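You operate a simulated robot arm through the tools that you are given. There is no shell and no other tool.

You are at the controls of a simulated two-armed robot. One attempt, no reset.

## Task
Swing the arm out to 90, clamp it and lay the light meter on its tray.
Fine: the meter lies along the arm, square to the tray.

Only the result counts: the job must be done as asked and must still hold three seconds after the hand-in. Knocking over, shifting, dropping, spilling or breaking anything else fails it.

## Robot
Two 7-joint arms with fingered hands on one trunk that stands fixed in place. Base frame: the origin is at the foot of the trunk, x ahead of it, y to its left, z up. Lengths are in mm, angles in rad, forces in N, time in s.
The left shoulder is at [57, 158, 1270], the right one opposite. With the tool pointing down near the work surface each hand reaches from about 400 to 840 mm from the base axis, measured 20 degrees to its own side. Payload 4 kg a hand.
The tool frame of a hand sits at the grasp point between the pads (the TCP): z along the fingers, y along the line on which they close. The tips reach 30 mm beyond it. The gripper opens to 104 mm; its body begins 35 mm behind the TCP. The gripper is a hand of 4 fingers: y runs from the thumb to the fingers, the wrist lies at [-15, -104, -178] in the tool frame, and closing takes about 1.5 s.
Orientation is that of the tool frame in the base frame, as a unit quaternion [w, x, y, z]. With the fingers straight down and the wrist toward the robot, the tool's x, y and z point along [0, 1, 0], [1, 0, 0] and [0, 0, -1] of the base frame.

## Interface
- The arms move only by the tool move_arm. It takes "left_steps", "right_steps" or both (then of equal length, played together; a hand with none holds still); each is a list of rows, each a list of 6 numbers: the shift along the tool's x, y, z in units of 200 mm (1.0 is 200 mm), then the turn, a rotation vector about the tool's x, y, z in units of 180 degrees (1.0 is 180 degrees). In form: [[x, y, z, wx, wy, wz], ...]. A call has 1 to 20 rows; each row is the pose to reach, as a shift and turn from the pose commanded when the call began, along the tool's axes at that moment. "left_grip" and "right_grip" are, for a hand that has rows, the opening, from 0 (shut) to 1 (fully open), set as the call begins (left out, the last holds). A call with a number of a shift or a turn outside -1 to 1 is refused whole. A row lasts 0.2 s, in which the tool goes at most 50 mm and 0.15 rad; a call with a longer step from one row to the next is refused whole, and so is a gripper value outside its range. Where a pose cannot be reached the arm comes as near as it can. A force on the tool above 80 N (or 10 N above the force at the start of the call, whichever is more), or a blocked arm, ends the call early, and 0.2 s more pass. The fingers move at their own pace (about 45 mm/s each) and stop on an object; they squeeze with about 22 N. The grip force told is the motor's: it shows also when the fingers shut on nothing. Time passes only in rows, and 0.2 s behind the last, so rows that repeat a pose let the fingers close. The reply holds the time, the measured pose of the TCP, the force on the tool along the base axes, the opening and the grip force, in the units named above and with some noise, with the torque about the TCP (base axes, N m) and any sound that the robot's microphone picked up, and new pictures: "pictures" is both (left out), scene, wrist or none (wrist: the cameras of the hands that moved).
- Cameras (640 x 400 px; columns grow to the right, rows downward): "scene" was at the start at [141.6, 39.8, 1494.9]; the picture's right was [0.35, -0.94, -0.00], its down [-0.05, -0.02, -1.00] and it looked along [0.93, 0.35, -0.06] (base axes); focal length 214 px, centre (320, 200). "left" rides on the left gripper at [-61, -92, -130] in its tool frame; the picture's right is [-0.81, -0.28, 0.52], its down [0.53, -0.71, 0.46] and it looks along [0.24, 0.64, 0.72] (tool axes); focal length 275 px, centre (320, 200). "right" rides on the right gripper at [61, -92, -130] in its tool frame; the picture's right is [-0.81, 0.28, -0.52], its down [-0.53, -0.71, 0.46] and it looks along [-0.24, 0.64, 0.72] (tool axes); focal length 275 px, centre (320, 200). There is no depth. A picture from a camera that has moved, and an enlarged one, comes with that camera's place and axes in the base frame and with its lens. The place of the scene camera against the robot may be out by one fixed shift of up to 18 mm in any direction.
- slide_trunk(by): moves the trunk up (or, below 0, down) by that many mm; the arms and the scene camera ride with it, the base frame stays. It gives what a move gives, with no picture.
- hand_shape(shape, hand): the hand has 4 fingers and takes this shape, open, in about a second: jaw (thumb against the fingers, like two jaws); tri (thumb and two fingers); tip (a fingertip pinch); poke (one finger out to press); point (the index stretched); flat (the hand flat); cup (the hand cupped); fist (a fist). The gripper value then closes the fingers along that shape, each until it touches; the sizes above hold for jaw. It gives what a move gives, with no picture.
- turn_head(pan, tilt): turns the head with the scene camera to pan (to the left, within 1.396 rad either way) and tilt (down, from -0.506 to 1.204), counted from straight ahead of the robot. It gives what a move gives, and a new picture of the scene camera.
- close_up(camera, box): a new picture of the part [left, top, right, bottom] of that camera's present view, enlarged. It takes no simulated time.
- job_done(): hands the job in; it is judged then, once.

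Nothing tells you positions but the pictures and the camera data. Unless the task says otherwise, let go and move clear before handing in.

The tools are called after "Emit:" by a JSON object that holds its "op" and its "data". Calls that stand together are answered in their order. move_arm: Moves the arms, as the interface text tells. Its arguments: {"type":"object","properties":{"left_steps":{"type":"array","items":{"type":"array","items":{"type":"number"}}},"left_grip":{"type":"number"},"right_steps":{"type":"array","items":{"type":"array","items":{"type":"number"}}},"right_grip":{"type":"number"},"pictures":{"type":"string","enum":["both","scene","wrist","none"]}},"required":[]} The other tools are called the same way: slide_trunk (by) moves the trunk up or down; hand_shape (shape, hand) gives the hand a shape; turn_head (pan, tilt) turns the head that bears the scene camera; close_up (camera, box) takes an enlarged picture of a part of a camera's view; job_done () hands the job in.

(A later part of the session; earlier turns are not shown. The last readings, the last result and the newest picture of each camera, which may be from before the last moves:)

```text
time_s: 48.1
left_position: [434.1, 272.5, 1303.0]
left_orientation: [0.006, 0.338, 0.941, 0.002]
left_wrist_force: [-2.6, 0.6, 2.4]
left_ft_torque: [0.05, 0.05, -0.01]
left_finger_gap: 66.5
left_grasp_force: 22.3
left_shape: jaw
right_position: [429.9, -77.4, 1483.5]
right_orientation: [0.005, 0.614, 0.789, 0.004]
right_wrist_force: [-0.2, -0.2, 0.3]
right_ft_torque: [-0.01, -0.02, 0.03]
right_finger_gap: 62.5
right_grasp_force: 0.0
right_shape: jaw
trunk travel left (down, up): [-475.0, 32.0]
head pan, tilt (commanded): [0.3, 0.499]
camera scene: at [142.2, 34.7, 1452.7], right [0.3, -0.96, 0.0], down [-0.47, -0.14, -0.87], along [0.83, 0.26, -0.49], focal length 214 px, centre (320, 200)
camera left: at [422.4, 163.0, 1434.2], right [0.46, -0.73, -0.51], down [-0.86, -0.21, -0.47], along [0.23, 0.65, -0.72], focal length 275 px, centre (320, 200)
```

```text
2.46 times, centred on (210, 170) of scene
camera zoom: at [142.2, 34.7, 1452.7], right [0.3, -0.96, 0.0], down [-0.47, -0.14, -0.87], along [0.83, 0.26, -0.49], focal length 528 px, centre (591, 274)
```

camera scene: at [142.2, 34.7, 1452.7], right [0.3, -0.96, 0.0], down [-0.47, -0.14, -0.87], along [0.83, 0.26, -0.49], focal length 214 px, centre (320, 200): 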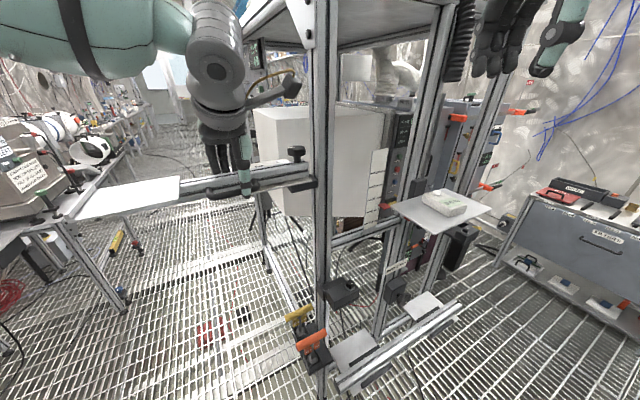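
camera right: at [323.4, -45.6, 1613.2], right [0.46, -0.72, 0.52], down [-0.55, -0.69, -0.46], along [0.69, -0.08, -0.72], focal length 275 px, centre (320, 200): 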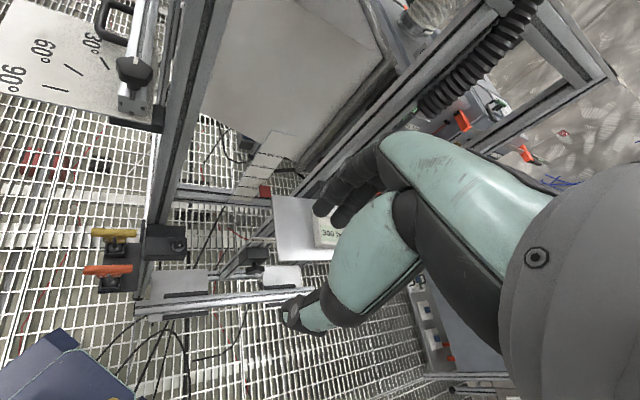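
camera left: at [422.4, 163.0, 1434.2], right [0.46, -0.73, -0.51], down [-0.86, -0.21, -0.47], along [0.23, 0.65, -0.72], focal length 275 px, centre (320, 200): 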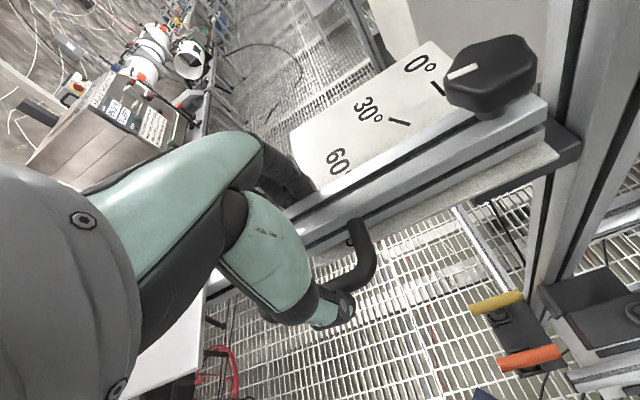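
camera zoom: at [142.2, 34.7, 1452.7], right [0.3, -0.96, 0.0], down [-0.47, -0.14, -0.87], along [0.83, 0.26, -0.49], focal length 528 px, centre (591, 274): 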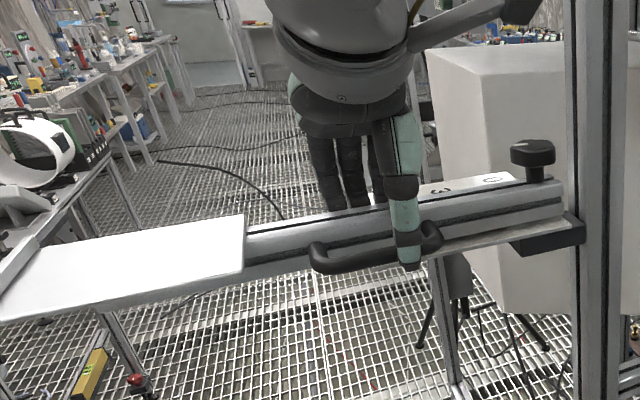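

By the left camera the rail is at about 135.4° in base, very near the 90° direction (134.5–134.9°). I'll zoom further to check it against the plate edge.

Emit:
{"op": "close_up", "data": {"camera": "right", "box": [20, 40, 180, 140]}}

Emit:
{"op": "close_up", "data": {"camera": "left", "box": [300, 60, 480, 200]}}

Emit:
{"op": "turn_head", "data": {"pan": 0.75, "tilt": 0.6}}

```text
4.00 times, centred on (100, 90) of right
camera zoom: at [323.0, -41.8, 1613.3], right [0.46, -0.72, 0.52], down [-0.55, -0.69, -0.46], along [0.69, -0.08, -0.72], focal length 1101 px, centre (1200, 640)
```

zoom: 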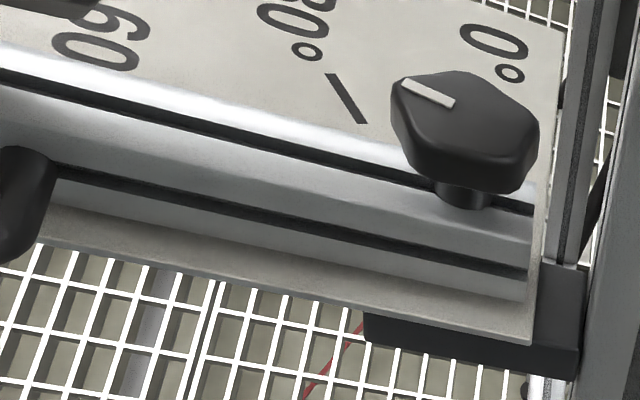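

```text
2.86 times, centred on (390, 130) of left
camera zoom: at [422.4, 163.0, 1434.2], right [0.46, -0.73, -0.51], down [-0.86, -0.21, -0.47], along [0.23, 0.65, -0.72], focal length 786 px, centre (120, 400)
```

zoom: 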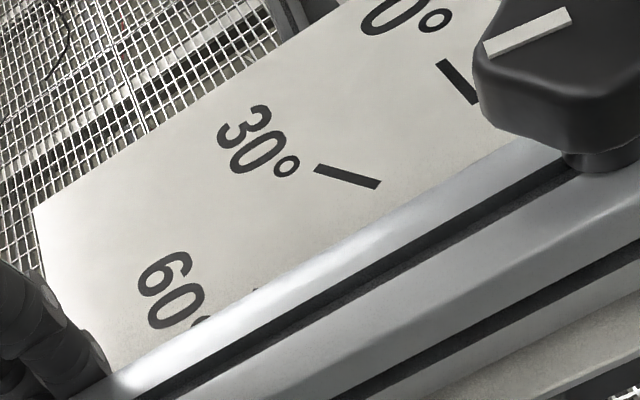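

```text
time_s: 49.0
left_position: [434.5, 273.1, 1302.3]
left_orientation: [0.005, 0.338, 0.941, 0.003]
left_wrist_force: [-2.5, 0.8, 1.5]
left_ft_torque: [0.05, 0.04, -0.01]
left_finger_gap: 66.3
left_grasp_force: 21.9
left_shape: jaw
right_position: [430.3, -77.2, 1482.7]
right_orientation: [0.006, 0.614, 0.789, 0.003]
right_wrist_force: [0.4, -0.4, -0.6]
right_ft_torque: [0.05, -0.02, 0.0]
right_finger_gap: 62.4
right_grasp_force: 0.0
right_shape: jaw
trunk travel left (down, up): [-475.0, 32.0]
head pan, tilt (commanded): [0.75, 0.6]
camera scene: at [119.8, 68.0, 1443.9], right [0.68, -0.73, -0.01], down [-0.42, -0.38, -0.82], along [0.6, 0.56, -0.57], focal length 214 px, centre (320, 200)
```

scene: 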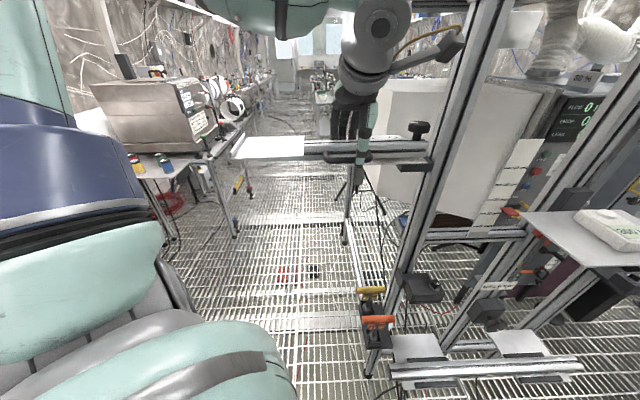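

Comparing the rail with the plate edge in both wrist views, the arm is about 4° past 90. I'll swing it back by 3.8° and re-measure.

Emit:
{"op": "move_arm", "data": {"left_steps": [[0.0022, 0.021, 0, 0, 0, 0.0106], [0.0043, 0.0417, 0, 0, 0, 0.0211], [0.0043, 0.0417, 0, 0, 0, 0.0211], [0.0043, 0.0417, 0, 0, 0, 0.0211]], "pictures": "wrist"}}

Emit:
{"op": "close_up", "data": {"camera": "right", "box": [20, 40, 180, 140]}}

Emit:
{"op": "close_up", "data": {"camera": "left", "box": [300, 60, 480, 200]}}

Emit:
{"op": "close_up", "data": {"camera": "scene", "box": [220, 100, 460, 220]}}

```text
time_s: 50.0
left_position: [439.6, 280.4, 1303.6]
left_orientation: [0.006, 0.368, 0.93, 0.003]
left_wrist_force: [-1.7, 0.1, -2.0]
left_ft_torque: [0.02, 0.01, -0.03]
left_finger_gap: 66.5
left_grasp_force: 21.8
left_shape: jaw
right_position: [430.3, -76.6, 1483.6]
right_orientation: [0.005, 0.614, 0.789, 0.004]
right_wrist_force: [0.2, 1.3, -0.8]
right_ft_torque: [0.02, -0.01, -0.02]
right_finger_gap: 62.4
right_grasp_force: 0.1
right_shape: jaw
trunk travel left (down, up): [-475.0, 32.0]
head pan, tilt (commanded): [0.75, 0.6]
camera left: at [420.1, 171.6, 1434.3], right [0.41, -0.76, -0.51], down [-0.87, -0.15, -0.47], along [0.27, 0.64, -0.72], focal length 275 px, centre (320, 200)
```

left: 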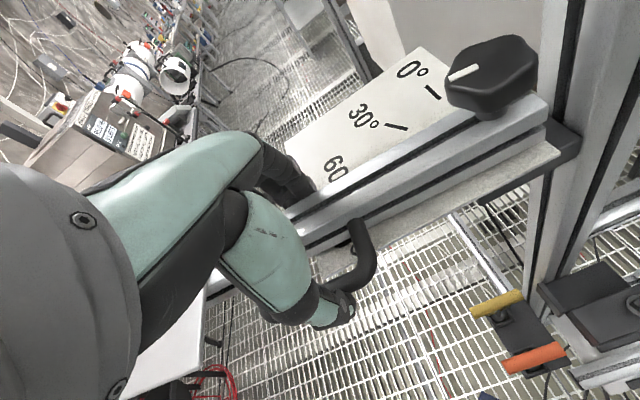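

```text
4.00 times, centred on (100, 90) of right
camera zoom: at [323.3, -41.5, 1613.2], right [0.46, -0.72, 0.52], down [-0.55, -0.69, -0.46], along [0.69, -0.08, -0.72], focal length 1101 px, centre (1200, 640)
```

zoom: 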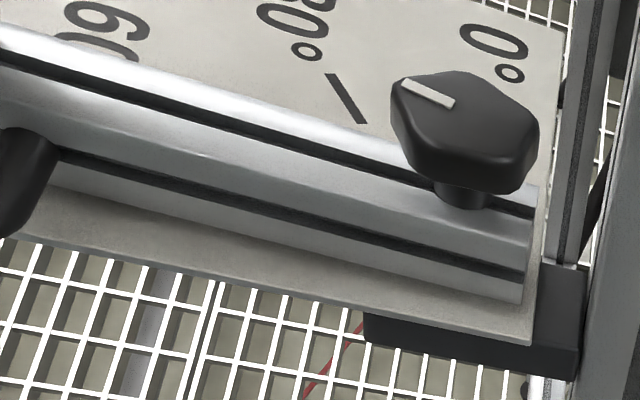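

```text
2.86 times, centred on (390, 130) of left
camera zoom: at [420.1, 171.6, 1434.3], right [0.41, -0.76, -0.51], down [-0.87, -0.15, -0.47], along [0.27, 0.64, -0.72], focal length 786 px, centre (120, 400)
```

zoom: 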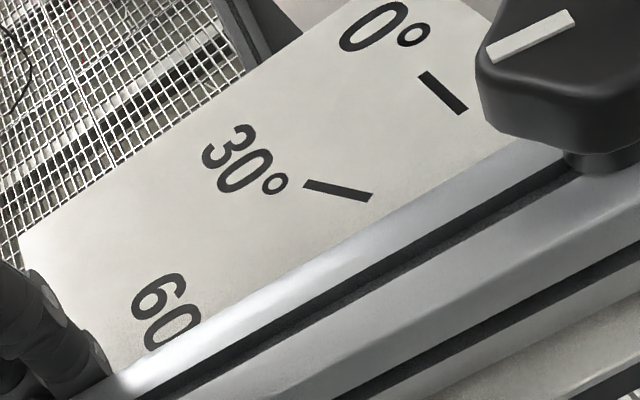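

```text
2.67 times, centred on (340, 160) of scene
camera zoom: at [120.1, 68.3, 1443.9], right [0.68, -0.73, -0.01], down [-0.42, -0.39, -0.82], along [0.6, 0.56, -0.57], focal length 572 px, centre (267, 307)
```

zoom: 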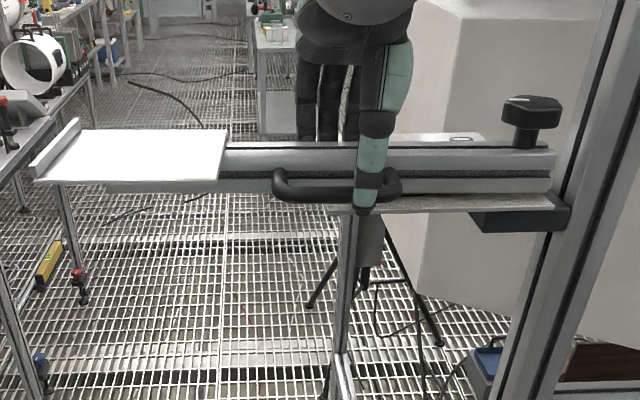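

The arm now reads about 89° with roughly a degree of uncertainty. I'll zoom the head camera to refine that.

Emit:
{"op": "close_up", "data": {"camera": "scene", "box": [340, 120, 440, 190]}}

Emit:
{"op": "close_up", "data": {"camera": "scene", "box": [225, 125, 345, 195]}}

```text
5.71 times, centred on (390, 155) of scene
camera zoom: at [120.1, 68.3, 1443.9], right [0.68, -0.73, -0.01], down [-0.42, -0.39, -0.82], along [0.6, 0.56, -0.57], focal length 1226 px, centre (-80, 457)
```

zoom: 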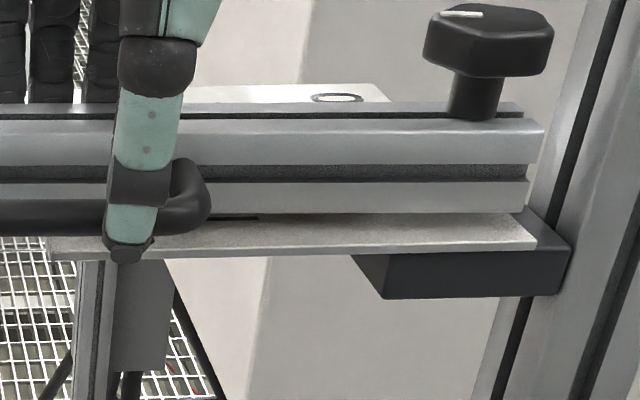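

```text
5.33 times, centred on (285, 160) of scene
camera zoom: at [120.1, 68.3, 1443.9], right [0.68, -0.73, -0.01], down [-0.42, -0.39, -0.82], along [0.6, 0.56, -0.57], focal length 1144 px, centre (507, 413)
```

zoom: 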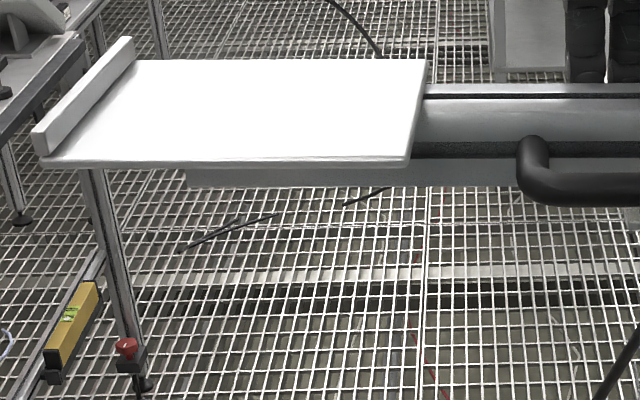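

The head view suggests the rail is still about 2° short relative to the plate edge, so I'll add 1.7° and measure once more.

Emit:
{"op": "move_arm", "data": {"left_steps": [[-0.0028, -0.0185, 0, 0, 0, -0.0094], [-0.0028, -0.0185, 0, 0, 0, -0.0094], [-0.0028, -0.0185, 0, 0, 0, -0.0094]], "pictures": "none"}}

Emit:
{"op": "close_up", "data": {"camera": "scene", "box": [340, 120, 440, 190]}}

Emit:
{"op": "close_up", "data": {"camera": "right", "box": [20, 40, 180, 140]}}

Emit:
{"op": "close_up", "data": {"camera": "left", "box": [300, 60, 480, 200]}}

```text
time_s: 50.8
left_position: [437.8, 277.7, 1303.6]
left_orientation: [0.005, 0.355, 0.935, 0.002]
left_wrist_force: [-1.7, -0.1, -4.3]
left_ft_torque: [-0.05, 0.07, -0.05]
left_finger_gap: 66.8
left_grasp_force: 21.7
left_shape: jaw
right_position: [431.1, -77.4, 1483.1]
right_orientation: [0.006, 0.614, 0.789, 0.004]
right_wrist_force: [0.0, 0.2, 0.0]
right_ft_torque: [0.03, -0.02, 0.02]
right_finger_gap: 62.8
right_grasp_force: 0.0
right_shape: jaw
trunk travel left (down, up): [-475.0, 32.0]
head pan, tilt (commanded): [0.75, 0.6]
```

```text
5.71 times, centred on (390, 155) of scene
camera zoom: at [120.7, 68.2, 1443.8], right [0.68, -0.73, -0.01], down [-0.42, -0.39, -0.82], along [0.6, 0.56, -0.57], focal length 1226 px, centre (-80, 457)
```

zoom: 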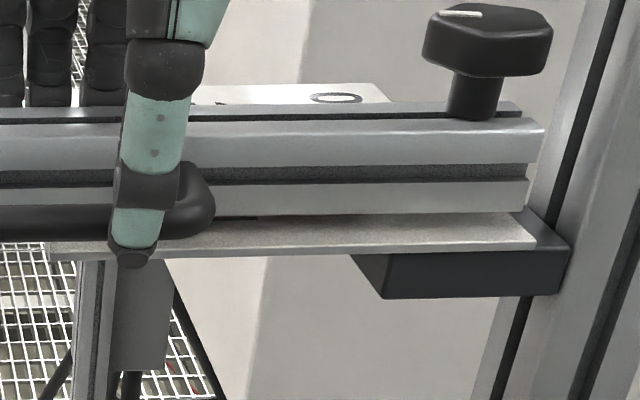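

```text
4.00 times, centred on (100, 90) of right
camera zoom: at [323.9, -41.6, 1613.1], right [0.46, -0.72, 0.52], down [-0.55, -0.69, -0.46], along [0.69, -0.08, -0.72], focal length 1101 px, centre (1200, 640)
```

zoom: 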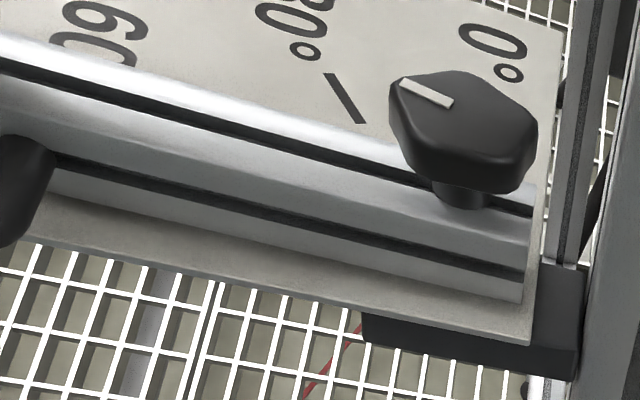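

```text
2.86 times, centred on (390, 130) of left
camera zoom: at [421.3, 168.2, 1434.6], right [0.43, -0.74, -0.51], down [-0.87, -0.18, -0.47], along [0.25, 0.64, -0.72], focal length 786 px, centre (120, 400)
```

zoom: 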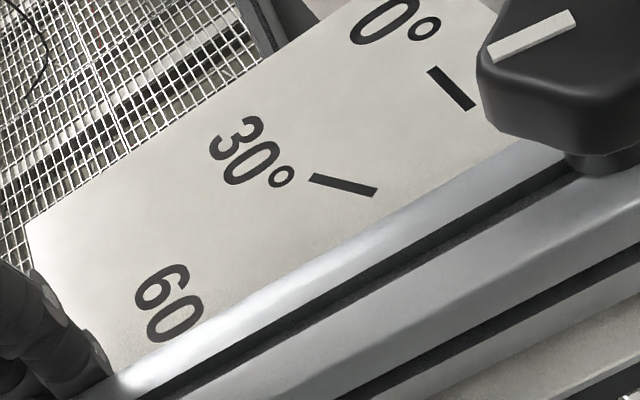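

The rail now reads 89–90° in all views. I'll open the hand, rise straight up and check that the arm stays put.

Emit:
{"op": "move_arm", "data": {"left_steps": [[0, 0, 0, 0, 0, 0], [0, 0, 0, 0, 0, 0], [0, 0, 0, 0, 0, 0], [0, 0, -0.05, 0, 0, 0], [0, 0, -0.15, 0, 0, 0], [0, 0, -0.3, 0, 0, 0], [0, 0, -0.45, 0, 0, 0], [0, 0, -0.6, 0, 0, 0]], "left_grip": 1.0, "pictures": "both"}}

Emit:
{"op": "close_up", "data": {"camera": "scene", "box": [220, 100, 460, 220]}}

Emit:
{"op": "close_up", "data": {"camera": "right", "box": [20, 40, 180, 140]}}

```text
time_s: 52.6
left_position: [434.0, 279.1, 1422.8]
left_orientation: [0.005, 0.355, 0.935, 0.002]
left_wrist_force: [0.8, -0.1, 0.6]
left_ft_torque: [0.01, -0.02, 0.01]
left_finger_gap: 103.5
left_grasp_force: 0.0
left_shape: jaw
right_position: [430.8, -77.9, 1484.0]
right_orientation: [0.005, 0.613, 0.79, 0.004]
right_wrist_force: [-0.3, -0.3, -0.9]
right_ft_torque: [0.01, 0.04, 0.01]
right_finger_gap: 62.6
right_grasp_force: 0.0
right_shape: jaw
trunk travel left (down, up): [-475.0, 32.0]
head pan, tilt (commanded): [0.75, 0.6]
camera scene: at [120.4, 67.9, 1443.9], right [0.68, -0.73, -0.01], down [-0.42, -0.39, -0.82], along [0.6, 0.56, -0.57], focal length 214 px, centre (320, 200)
camera left: at [417.6, 170.0, 1554.4], right [0.43, -0.74, -0.51], down [-0.87, -0.18, -0.47], along [0.25, 0.64, -0.72], focal length 275 px, centre (320, 200)
```

scene: 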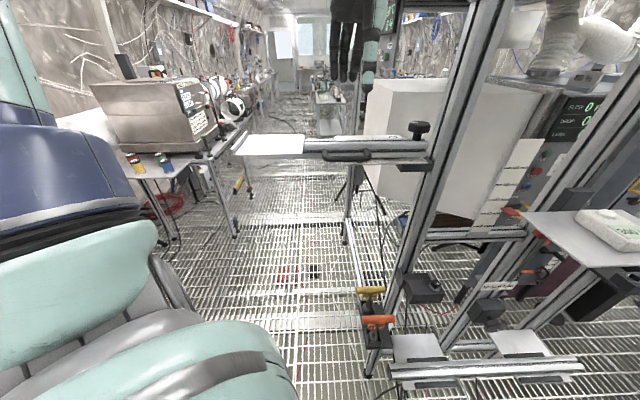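
left: 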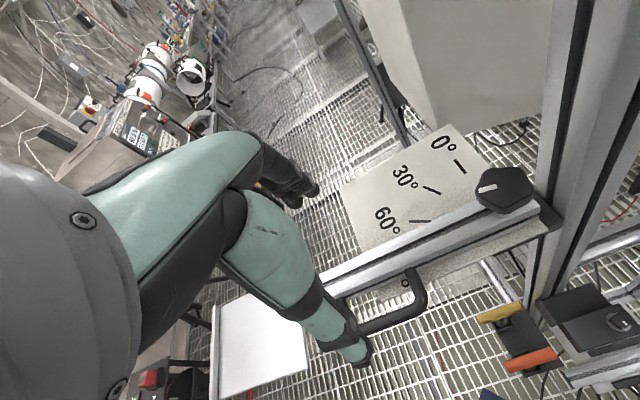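

```text
2.67 times, centred on (340, 160) of scene
camera zoom: at [120.4, 67.9, 1443.9], right [0.68, -0.73, -0.01], down [-0.42, -0.39, -0.82], along [0.6, 0.56, -0.57], focal length 572 px, centre (267, 307)
```

zoom: 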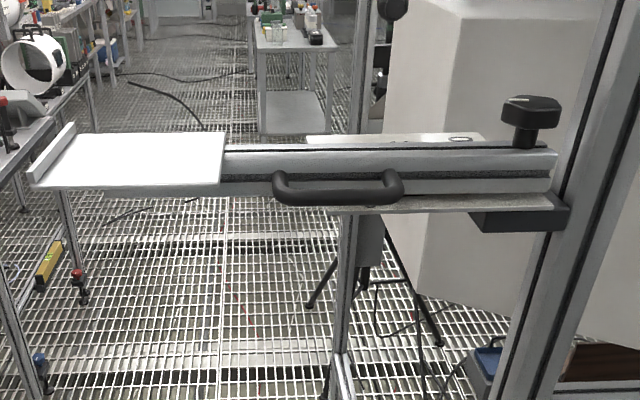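

```text
4.00 times, centred on (100, 90) of right
camera zoom: at [323.5, -41.9, 1613.2], right [0.46, -0.72, 0.52], down [-0.55, -0.69, -0.46], along [0.69, -0.08, -0.72], focal length 1101 px, centre (1200, 640)
```

zoom: 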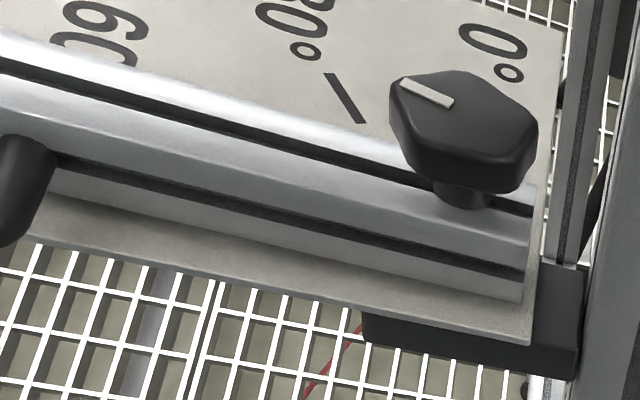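

The arm stayed put. This unobstructed left view is good for a final angle check.

Emit:
{"op": "close_up", "data": {"camera": "left", "box": [330, 110, 570, 290]}}

Emit:
{"op": "close_up", "data": {"camera": "scene", "box": [330, 120, 440, 190]}}

```text
2.22 times, centred on (450, 200) of left
camera zoom: at [417.6, 170.0, 1554.4], right [0.43, -0.74, -0.51], down [-0.87, -0.18, -0.47], along [0.25, 0.64, -0.72], focal length 612 px, centre (31, 200)
```

zoom: 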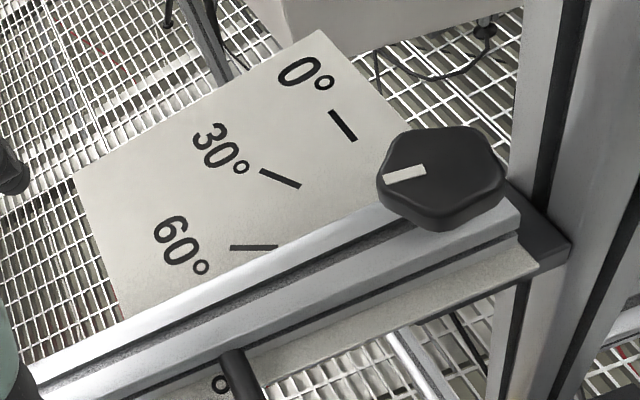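

```text
5.71 times, centred on (385, 155) of scene
camera zoom: at [120.4, 67.9, 1443.9], right [0.68, -0.73, -0.01], down [-0.42, -0.39, -0.82], along [0.6, 0.56, -0.57], focal length 1226 px, centre (-51, 457)
```

zoom: 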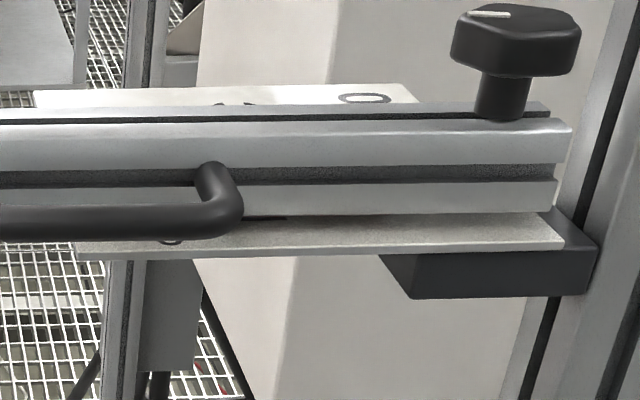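

The left camera gives the rail at 134.9° against marks at 135°, so the arm is at 90°. Now I'll take the left hand back over the knob with its outward lean and a yaw of about 60°, ready for a clockwise tightening turn.

Emit:
{"op": "move_arm", "data": {"left_steps": [[-0.02, 0.01, 0, -0.0028, -0.0278, -0.0161], [-0.08, 0.02, 0.01, -0.0056, -0.0555, -0.0322], [-0.18, 0.03, 0.02, -0.0084, -0.0833, -0.0484], [-0.3, 0.045, 0.03, -0.0112, -0.111, -0.0645], [-0.42, 0.06, 0.045, -0.0112, -0.111, -0.0645], [-0.53, 0.07, 0.055, -0.0112, -0.111, -0.0645], [-0.62, 0.083, 0.065, -0.0112, -0.111, -0.0645], [-0.62, 0.083, 0.065, -0.0112, -0.111, -0.0645]], "left_grip": 0.65, "pictures": "both"}}

Emit:
{"op": "close_up", "data": {"camera": "right", "box": [60, 0, 220, 140]}}

Emit:
{"op": "close_up", "data": {"camera": "scene", "box": [350, 60, 470, 180]}}

```text
time_s: 54.4
left_position: [539.5, 208.4, 1412.8]
left_orientation: [0.174, 0.254, 0.95, -0.043]
left_wrist_force: [-0.3, 0.5, 0.1]
left_ft_torque: [0.0, -0.01, 0.03]
left_finger_gap: 68.1
left_grasp_force: 0.0
left_shape: jaw
right_position: [430.8, -77.6, 1482.9]
right_orientation: [0.005, 0.614, 0.789, 0.004]
right_wrist_force: [-1.0, 0.3, -0.1]
right_ft_torque: [-0.01, -0.01, 0.04]
right_finger_gap: 62.4
right_grasp_force: 0.1
right_shape: jaw
trunk travel left (down, up): [-475.0, 32.0]
head pan, tilt (commanded): [0.75, 0.6]
camera scene: at [120.2, 68.1, 1443.9], right [0.68, -0.73, -0.01], down [-0.42, -0.39, -0.82], along [0.6, 0.56, -0.57], focal length 214 px, centre (320, 200)
camera left: at [503.4, 121.7, 1556.6], right [0.68, -0.71, -0.2], down [-0.65, -0.45, -0.62], along [0.35, 0.55, -0.76], focal length 275 px, centre (320, 200)
```

scene: 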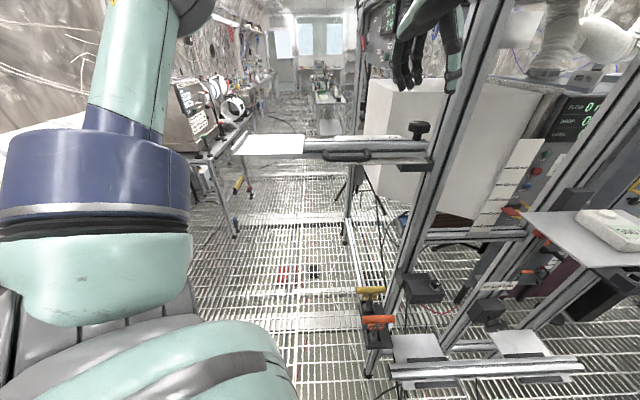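
left: 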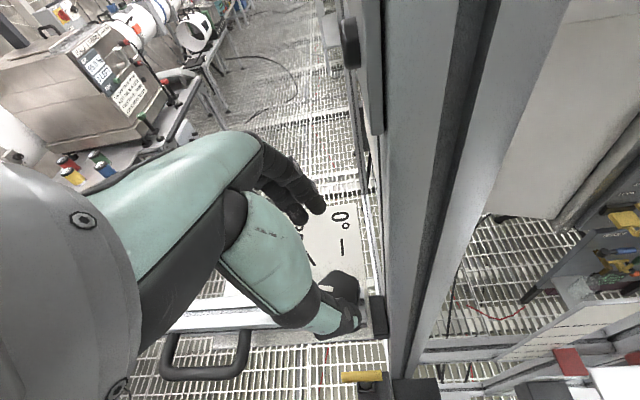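

```text
2.86 times, centred on (140, 70) of right
camera zoom: at [323.0, -41.7, 1613.3], right [0.46, -0.72, 0.52], down [-0.55, -0.69, -0.46], along [0.69, -0.08, -0.72], focal length 786 px, centre (834, 571)
```

zoom: 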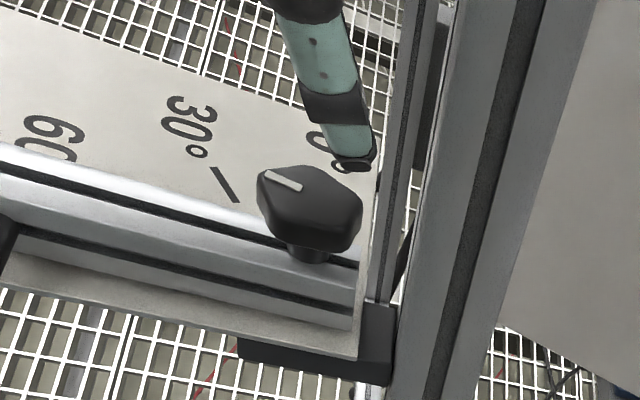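

```text
3.33 times, centred on (410, 120) of scene
camera zoom: at [120.2, 68.1, 1443.9], right [0.68, -0.73, -0.01], down [-0.42, -0.39, -0.82], along [0.6, 0.56, -0.57], focal length 715 px, centre (20, 467)
```

zoom: 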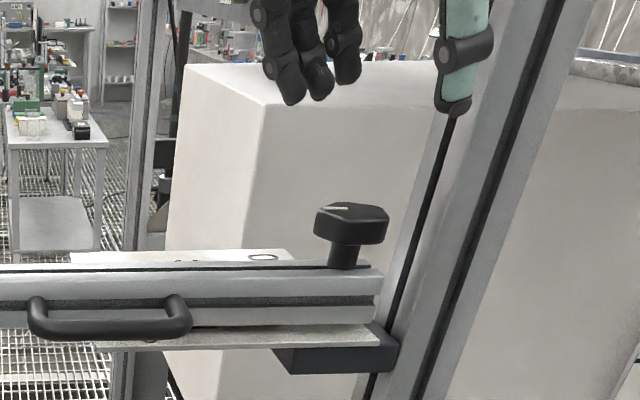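

Reachable at this yaw. I'll descend to just above the knob and check.

Emit:
{"op": "move_arm", "data": {"left_steps": [[0.026, 0, 0.07, 0, 0, 0], [0.051, 0, 0.14, 0, 0, 0], [0.073, 0, 0.2, 0, 0, 0], [0.073, 0, 0.2, 0, 0, 0]], "pictures": "wrist"}}

Emit:
{"op": "close_up", "data": {"camera": "right", "box": [60, 0, 220, 140]}}

Emit:
{"op": "close_up", "data": {"camera": "scene", "box": [350, 80, 460, 180]}}

Emit:
{"op": "close_up", "data": {"camera": "left", "box": [240, 180, 440, 360]}}

```text
time_s: 55.4
left_position: [541.3, 208.2, 1369.2]
left_orientation: [0.174, 0.254, 0.95, -0.043]
left_wrist_force: [0.0, -0.1, -1.0]
left_ft_torque: [0.0, -0.01, -0.01]
left_finger_gap: 67.9
left_grasp_force: 0.0
left_shape: jaw
right_position: [430.2, -78.4, 1482.8]
right_orientation: [0.006, 0.614, 0.789, 0.004]
right_wrist_force: [0.6, 0.0, 0.1]
right_ft_torque: [-0.02, 0.0, 0.02]
right_finger_gap: 62.7
right_grasp_force: 0.0
right_shape: jaw
trunk travel left (down, up): [-475.0, 32.0]
head pan, tilt (commanded): [0.75, 0.6]
camera left: at [505.2, 120.8, 1513.6], right [0.68, -0.71, -0.2], down [-0.65, -0.45, -0.62], along [0.35, 0.55, -0.76], focal length 275 px, centre (320, 200)
```

left: 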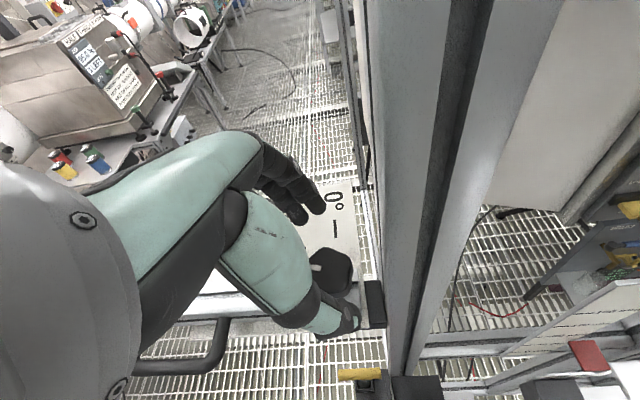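

```text
2.86 times, centred on (140, 70) of right
camera zoom: at [324.0, -41.9, 1613.1], right [0.46, -0.72, 0.52], down [-0.55, -0.69, -0.46], along [0.69, -0.08, -0.72], focal length 786 px, centre (834, 571)
```

zoom: 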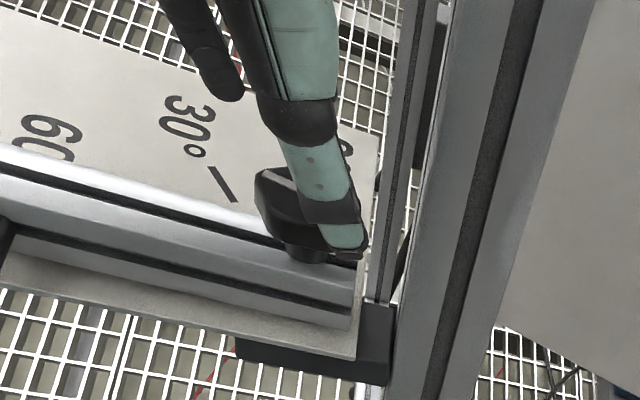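

```text
4.00 times, centred on (405, 130) of scene
camera zoom: at [120.9, 68.0, 1443.8], right [0.68, -0.73, -0.01], down [-0.42, -0.39, -0.82], along [0.6, 0.56, -0.57], focal length 858 px, centre (-20, 480)
```

zoom: 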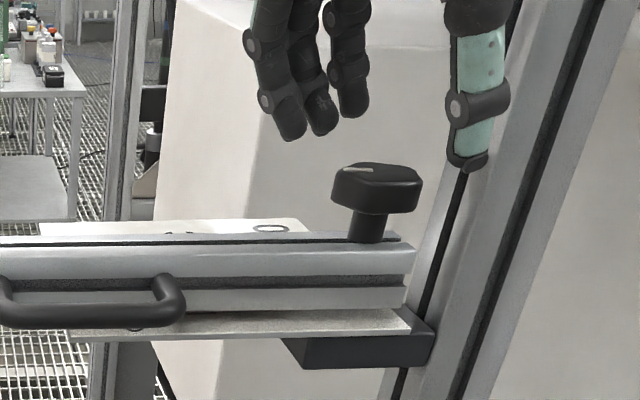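

```text
2.22 times, centred on (340, 270) of left
camera zoom: at [505.2, 120.8, 1513.6], right [0.68, -0.71, -0.2], down [-0.65, -0.45, -0.62], along [0.35, 0.55, -0.76], focal length 612 px, centre (276, 44)
```

zoom: 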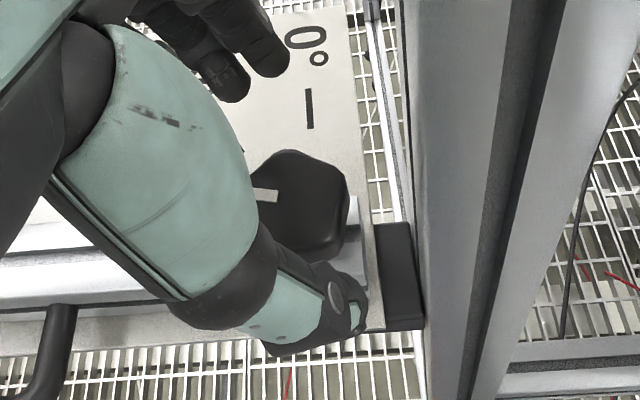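

The hand is centred over the knob within a few millimetres in both views. I'll lower to grasp height and close.

Emit:
{"op": "move_arm", "data": {"left_steps": [[0.016, 0, 0.043, 0, 0, 0], [0.031, 0, 0.086, 0, 0, 0], [0.046, 0, 0.127, 0, 0, 0], [0.046, 0, 0.127, 0, 0, 0]], "pictures": "none"}}

Emit:
{"op": "close_up", "data": {"camera": "scene", "box": [350, 80, 460, 180]}}

Emit:
{"op": "close_up", "data": {"camera": "left", "box": [240, 180, 440, 360]}}

```text
time_s: 56.4
left_position: [540.9, 207.2, 1342.5]
left_orientation: [0.174, 0.254, 0.95, -0.042]
left_wrist_force: [-0.2, 0.7, -0.4]
left_ft_torque: [0.04, -0.02, -0.01]
left_finger_gap: 68.2
left_grasp_force: 0.0
left_shape: jaw
right_position: [430.8, -77.8, 1482.8]
right_orientation: [0.005, 0.614, 0.79, 0.004]
right_wrist_force: [-0.7, -0.1, -0.2]
right_ft_torque: [0.02, 0.0, 0.01]
right_finger_gap: 62.7
right_grasp_force: 0.0
right_shape: jaw
trunk travel left (down, up): [-475.0, 32.0]
head pan, tilt (commanded): [0.75, 0.6]
```

```text
4.00 times, centred on (405, 130) of scene
camera zoom: at [120.7, 68.0, 1443.9], right [0.68, -0.73, -0.01], down [-0.42, -0.39, -0.82], along [0.6, 0.56, -0.57], focal length 858 px, centre (-20, 480)
```

zoom: 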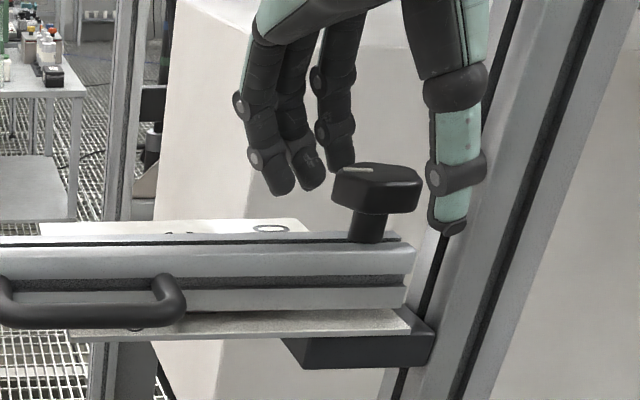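

```text
2.22 times, centred on (340, 270) of left
camera zoom: at [504.2, 120.9, 1486.7], right [0.68, -0.71, -0.2], down [-0.65, -0.45, -0.62], along [0.35, 0.55, -0.76], focal length 612 px, centre (276, 44)
```

zoom: 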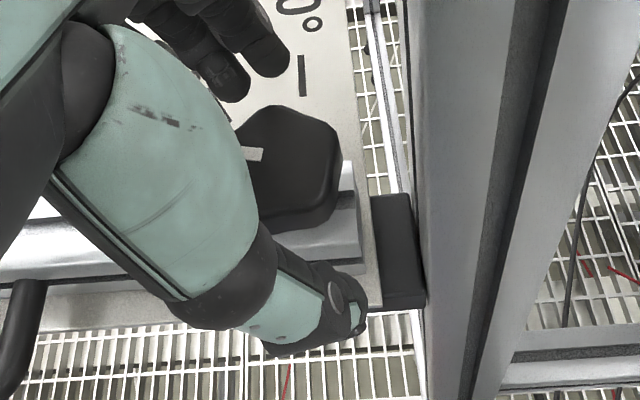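

The knob is between thumb and fingers. I'll close and turn 45° clockwise.

Emit:
{"op": "move_arm", "data": {"left_steps": [[0, 0, 0, 0, 0, 0], [0, 0, 0, 0, 0, 0], [0, 0, 0, 0, 0, 0], [0, 0, 0, 0, 0, 0], [0, 0, 0, 0, 0, 0], [-0.001, 0.001, 0, 0.0143, 0, 0.0392], [-0.002, 0.002, 0.001, 0.0285, 0, 0.0783], [-0.003, 0.003, 0.001, 0.0428, 0, 0.1175], [-0.0045, 0.004, 0.0015, 0.057, 0, 0.1567], [-0.0055, 0.005, 0.002, 0.0713, 0, 0.1958], [-0.0065, 0.006, 0.0024, 0.0855, 0, 0.235], [-0.0065, 0.006, 0.0024, 0.0855, 0, 0.235]], "left_grip": 0.0, "pictures": "wrist"}}

Emit:
{"op": "close_up", "data": {"camera": "scene", "box": [350, 80, 460, 180]}}

Emit:
{"op": "close_up", "data": {"camera": "left", "box": [240, 180, 440, 360]}}

Emit:
{"op": "close_up", "data": {"camera": "right", "box": [60, 0, 220, 140]}}

```text
time_s: 59.0
left_position: [542.2, 208.4, 1342.6]
left_orientation: [0.143, 0.6, 0.78, -0.103]
left_wrist_force: [0.3, 3.2, 0.6]
left_ft_torque: [0.03, 0.01, 0.03]
left_finger_gap: 32.5
left_grasp_force: 21.9
left_shape: jaw
right_position: [430.4, -77.0, 1482.7]
right_orientation: [0.005, 0.614, 0.789, 0.003]
right_wrist_force: [-1.0, 0.3, -1.2]
right_ft_torque: [0.0, 0.0, 0.0]
right_finger_gap: 62.8
right_grasp_force: 0.1
right_shape: jaw
trunk travel left (down, up): [-475.0, 32.0]
head pan, tilt (commanded): [0.75, 0.6]
camera left: at [455.6, 171.5, 1485.9], right [-0.02, -0.98, -0.21], down [-0.77, 0.15, -0.62], along [0.64, 0.15, -0.76], focal length 275 px, centre (320, 200)
```

left: 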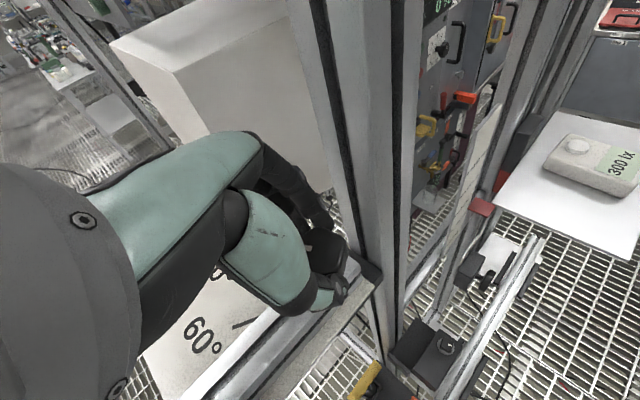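

```text
4.00 times, centred on (405, 130) of scene
camera zoom: at [120.6, 68.3, 1443.8], right [0.68, -0.73, -0.01], down [-0.42, -0.39, -0.82], along [0.6, 0.56, -0.57], focal length 858 px, centre (-20, 480)
```

zoom: 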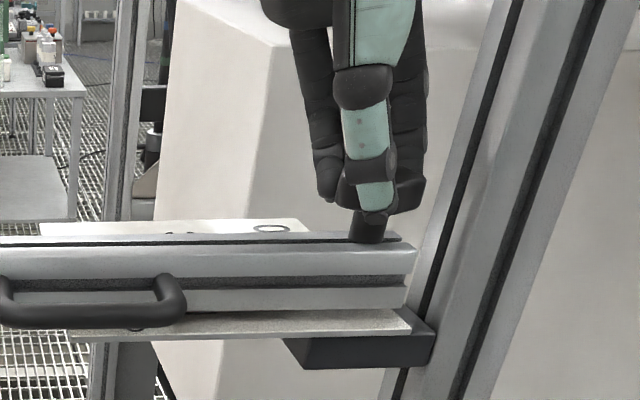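

```text
2.22 times, centred on (340, 270) of left
camera zoom: at [455.6, 171.5, 1485.9], right [-0.02, -0.98, -0.21], down [-0.77, 0.15, -0.62], along [0.64, 0.15, -0.76], focal length 612 px, centre (276, 44)
```

zoom: 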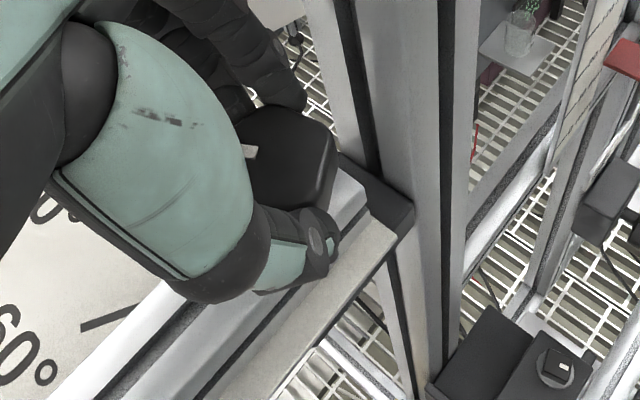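

```text
2.86 times, centred on (140, 70) of right
camera zoom: at [323.7, -41.5, 1613.1], right [0.46, -0.72, 0.52], down [-0.55, -0.69, -0.46], along [0.69, -0.08, -0.72], focal length 786 px, centre (834, 571)
```

zoom: 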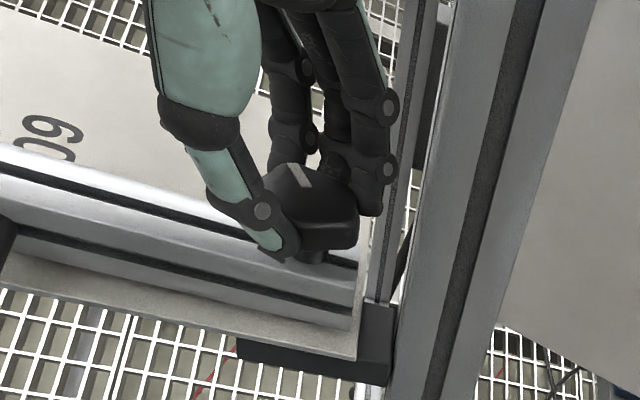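

The knob has come back about 45° and the arm hasn't moved. I'll open, rise a little, wind the hand back 48°, and come down around the knob again.

Emit:
{"op": "move_arm", "data": {"left_steps": [[0, 0, 0, 0, 0, 0], [0, 0, 0, 0, 0, 0], [0, 0, 0, 0, 0, 0], [0, 0, 0, 0, 0, 0], [-0.026, 0, -0.07, 0, 0, 0], [-0.0513, 0, -0.141, 0, 0, 0], [-0.0513, -0.0015, -0.141, -0.0152, 0, -0.0418], [-0.0513, -0.003, -0.141, -0.0304, 0, -0.0836], [-0.0513, -0.0045, -0.141, -0.0456, 0, -0.1254], [-0.0513, -0.006, -0.141, -0.0608, 0, -0.1671], [-0.0513, -0.0075, -0.141, -0.076, 0, -0.2089], [-0.0513, -0.009, -0.141, -0.0912, 0, -0.2507], [-0.026, -0.009, -0.07, -0.0912, 0, -0.2507], [0.001, -0.009, 0, -0.0912, 0, -0.2507], [0.001, -0.009, 0, -0.0912, 0, -0.2507]], "left_grip": 0.65, "pictures": "wrist"}}

Emit:
{"op": "close_up", "data": {"camera": "scene", "box": [350, 80, 460, 180]}}

Emit:
{"op": "close_up", "data": {"camera": "left", "box": [240, 180, 440, 360]}}

Emit:
{"op": "close_up", "data": {"camera": "right", "box": [60, 0, 220, 140]}}

```text
time_s: 62.2
left_position: [540.2, 207.4, 1342.8]
left_orientation: [0.175, 0.23, 0.957, -0.039]
left_wrist_force: [0.8, -0.4, 0.7]
left_ft_torque: [0.01, 0.04, 0.01]
left_finger_gap: 67.2
left_grasp_force: 0.0
left_shape: jaw
right_position: [431.3, -78.6, 1483.9]
right_orientation: [0.005, 0.613, 0.79, 0.004]
right_wrist_force: [-1.0, -0.5, 1.1]
right_ft_torque: [0.02, -0.03, 0.01]
right_finger_gap: 62.5
right_grasp_force: 0.0
right_shape: jaw
trunk travel left (down, up): [-475.0, 32.0]
head pan, tilt (commanded): [0.75, 0.6]
camera left: at [508.8, 119.4, 1485.9], right [0.72, -0.67, -0.2], down [-0.62, -0.48, -0.62], along [0.32, 0.57, -0.76], focal length 275 px, centre (320, 200)
```

left: 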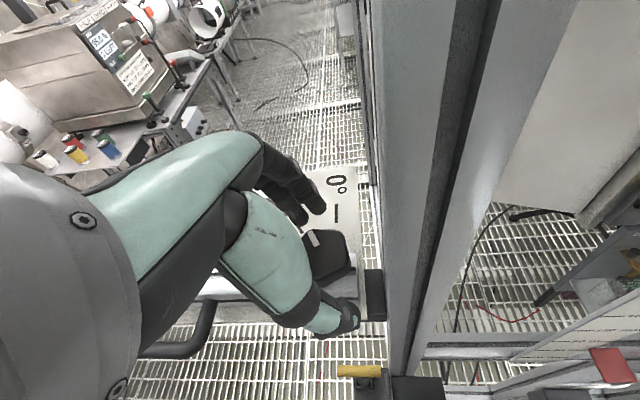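

```text
4.00 times, centred on (405, 130) of scene
camera zoom: at [121.2, 67.9, 1443.8], right [0.68, -0.73, -0.01], down [-0.42, -0.39, -0.82], along [0.6, 0.56, -0.57], focal length 858 px, centre (-20, 480)
```

zoom: 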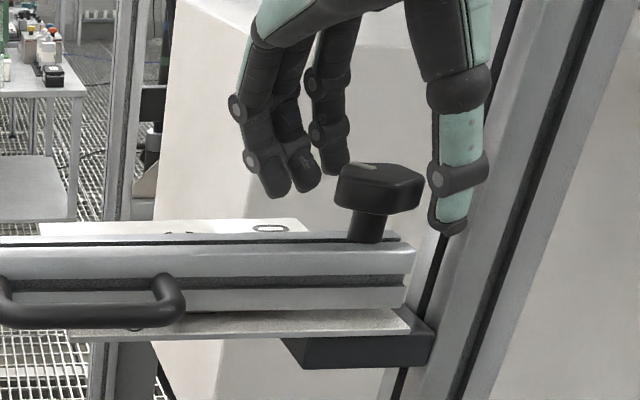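

```text
2.22 times, centred on (340, 270) of left
camera zoom: at [508.8, 119.4, 1485.9], right [0.72, -0.67, -0.2], down [-0.62, -0.48, -0.62], along [0.32, 0.57, -0.76], focal length 612 px, centre (276, 44)
```

zoom: 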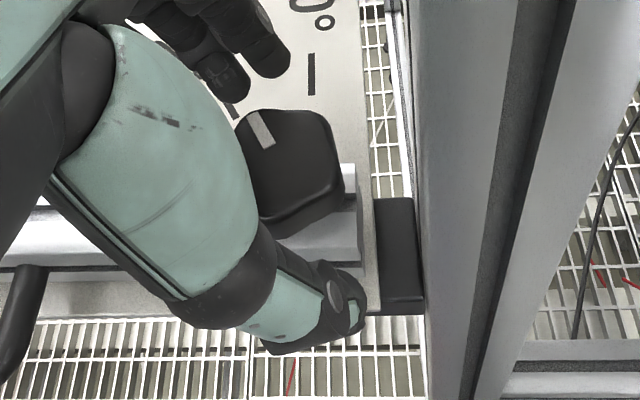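

```text
2.86 times, centred on (140, 70) of right
camera zoom: at [324.2, -42.0, 1613.0], right [0.46, -0.72, 0.52], down [-0.55, -0.69, -0.46], along [0.69, -0.08, -0.72], focal length 786 px, centre (834, 571)
```

zoom: 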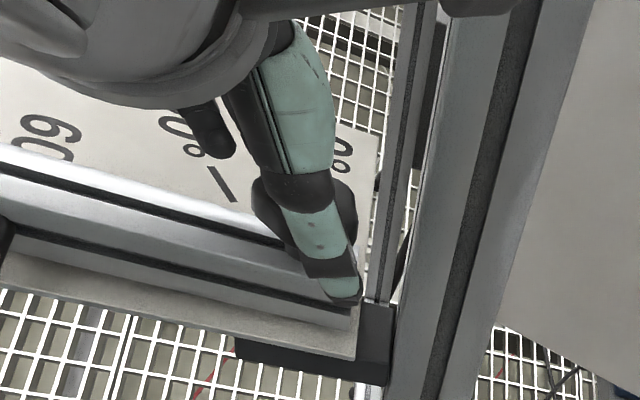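

Well placed. I'll close and turn clockwise another 48°, watching for the torque to rise as it clamps.

Emit:
{"op": "move_arm", "data": {"left_steps": [[0, 0, 0, 0, 0, 0], [0, 0, 0, 0, 0, 0], [0, 0, 0, 0, 0, 0], [0, 0, 0, 0, 0, 0], [0, 0, 0, 0, 0, 0], [-0.001, 0.001, 0, 0.0152, 0, 0.0418], [-0.002, 0.002, 0.001, 0.0304, 0, 0.0836], [-0.003, 0.003, 0.001, 0.0456, 0, 0.1254], [-0.0045, 0.004, 0.0015, 0.0608, 0, 0.1671], [-0.0055, 0.005, 0.002, 0.076, 0, 0.2089], [-0.0065, 0.006, 0.0024, 0.0912, 0, 0.2507], [-0.0065, 0.006, 0.0024, 0.0912, 0, 0.2507]], "left_grip": 0.0, "pictures": "wrist"}}

Emit:
{"op": "close_up", "data": {"camera": "left", "box": [240, 180, 440, 360]}}

Emit:
{"op": "close_up", "data": {"camera": "right", "box": [60, 0, 220, 140]}}

```text
time_s: 64.8
left_position: [542.2, 210.0, 1342.6]
left_orientation: [0.142, 0.6, 0.781, -0.101]
left_wrist_force: [-0.7, 2.0, -1.0]
left_ft_torque: [0.08, 0.0, 0.02]
left_finger_gap: 31.5
left_grasp_force: 22.3
left_shape: jaw
right_position: [430.2, -77.8, 1483.1]
right_orientation: [0.005, 0.614, 0.789, 0.004]
right_wrist_force: [-0.2, -0.8, 0.4]
right_ft_torque: [0.01, -0.01, 0.01]
right_finger_gap: 62.5
right_grasp_force: 0.2
right_shape: jaw
trunk travel left (down, up): [-475.0, 32.0]
head pan, tilt (commanded): [0.75, 0.6]
camera left: at [455.5, 172.7, 1485.7], right [-0.02, -0.98, -0.21], down [-0.77, 0.15, -0.62], along [0.64, 0.15, -0.76], focal length 275 px, centre (320, 200)
```

left: 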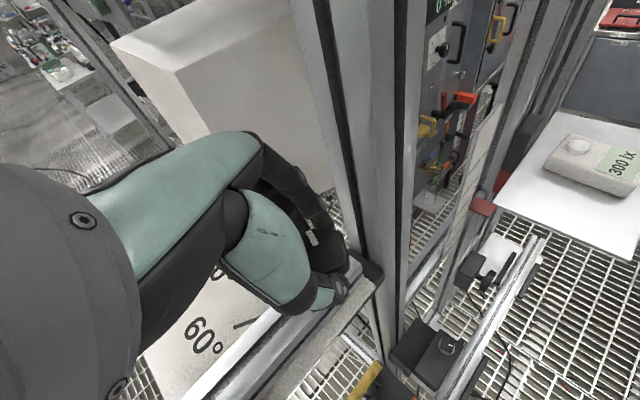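

```text
2.22 times, centred on (340, 270) of left
camera zoom: at [455.5, 172.7, 1485.7], right [-0.02, -0.98, -0.21], down [-0.77, 0.15, -0.62], along [0.64, 0.15, -0.76], focal length 612 px, centre (276, 44)
```

zoom: 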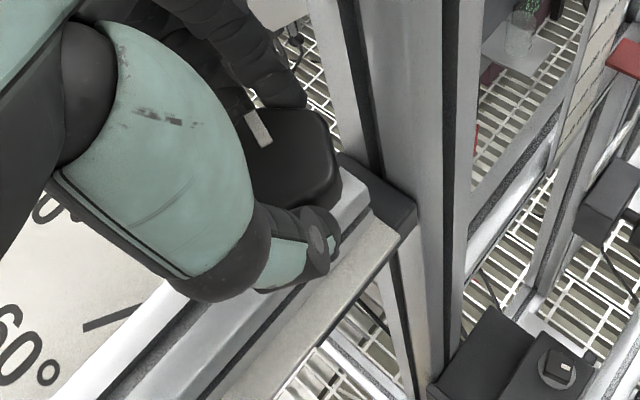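

```text
2.86 times, centred on (140, 70) of right
camera zoom: at [323.7, -41.4, 1613.1], right [0.46, -0.72, 0.52], down [-0.55, -0.69, -0.46], along [0.69, -0.08, -0.72], focal length 786 px, centre (834, 571)
```

zoom: 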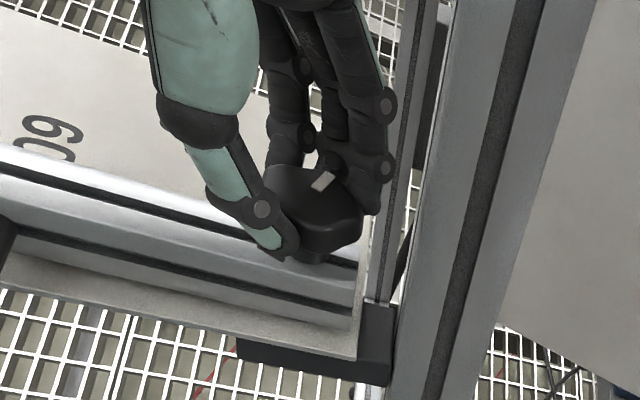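

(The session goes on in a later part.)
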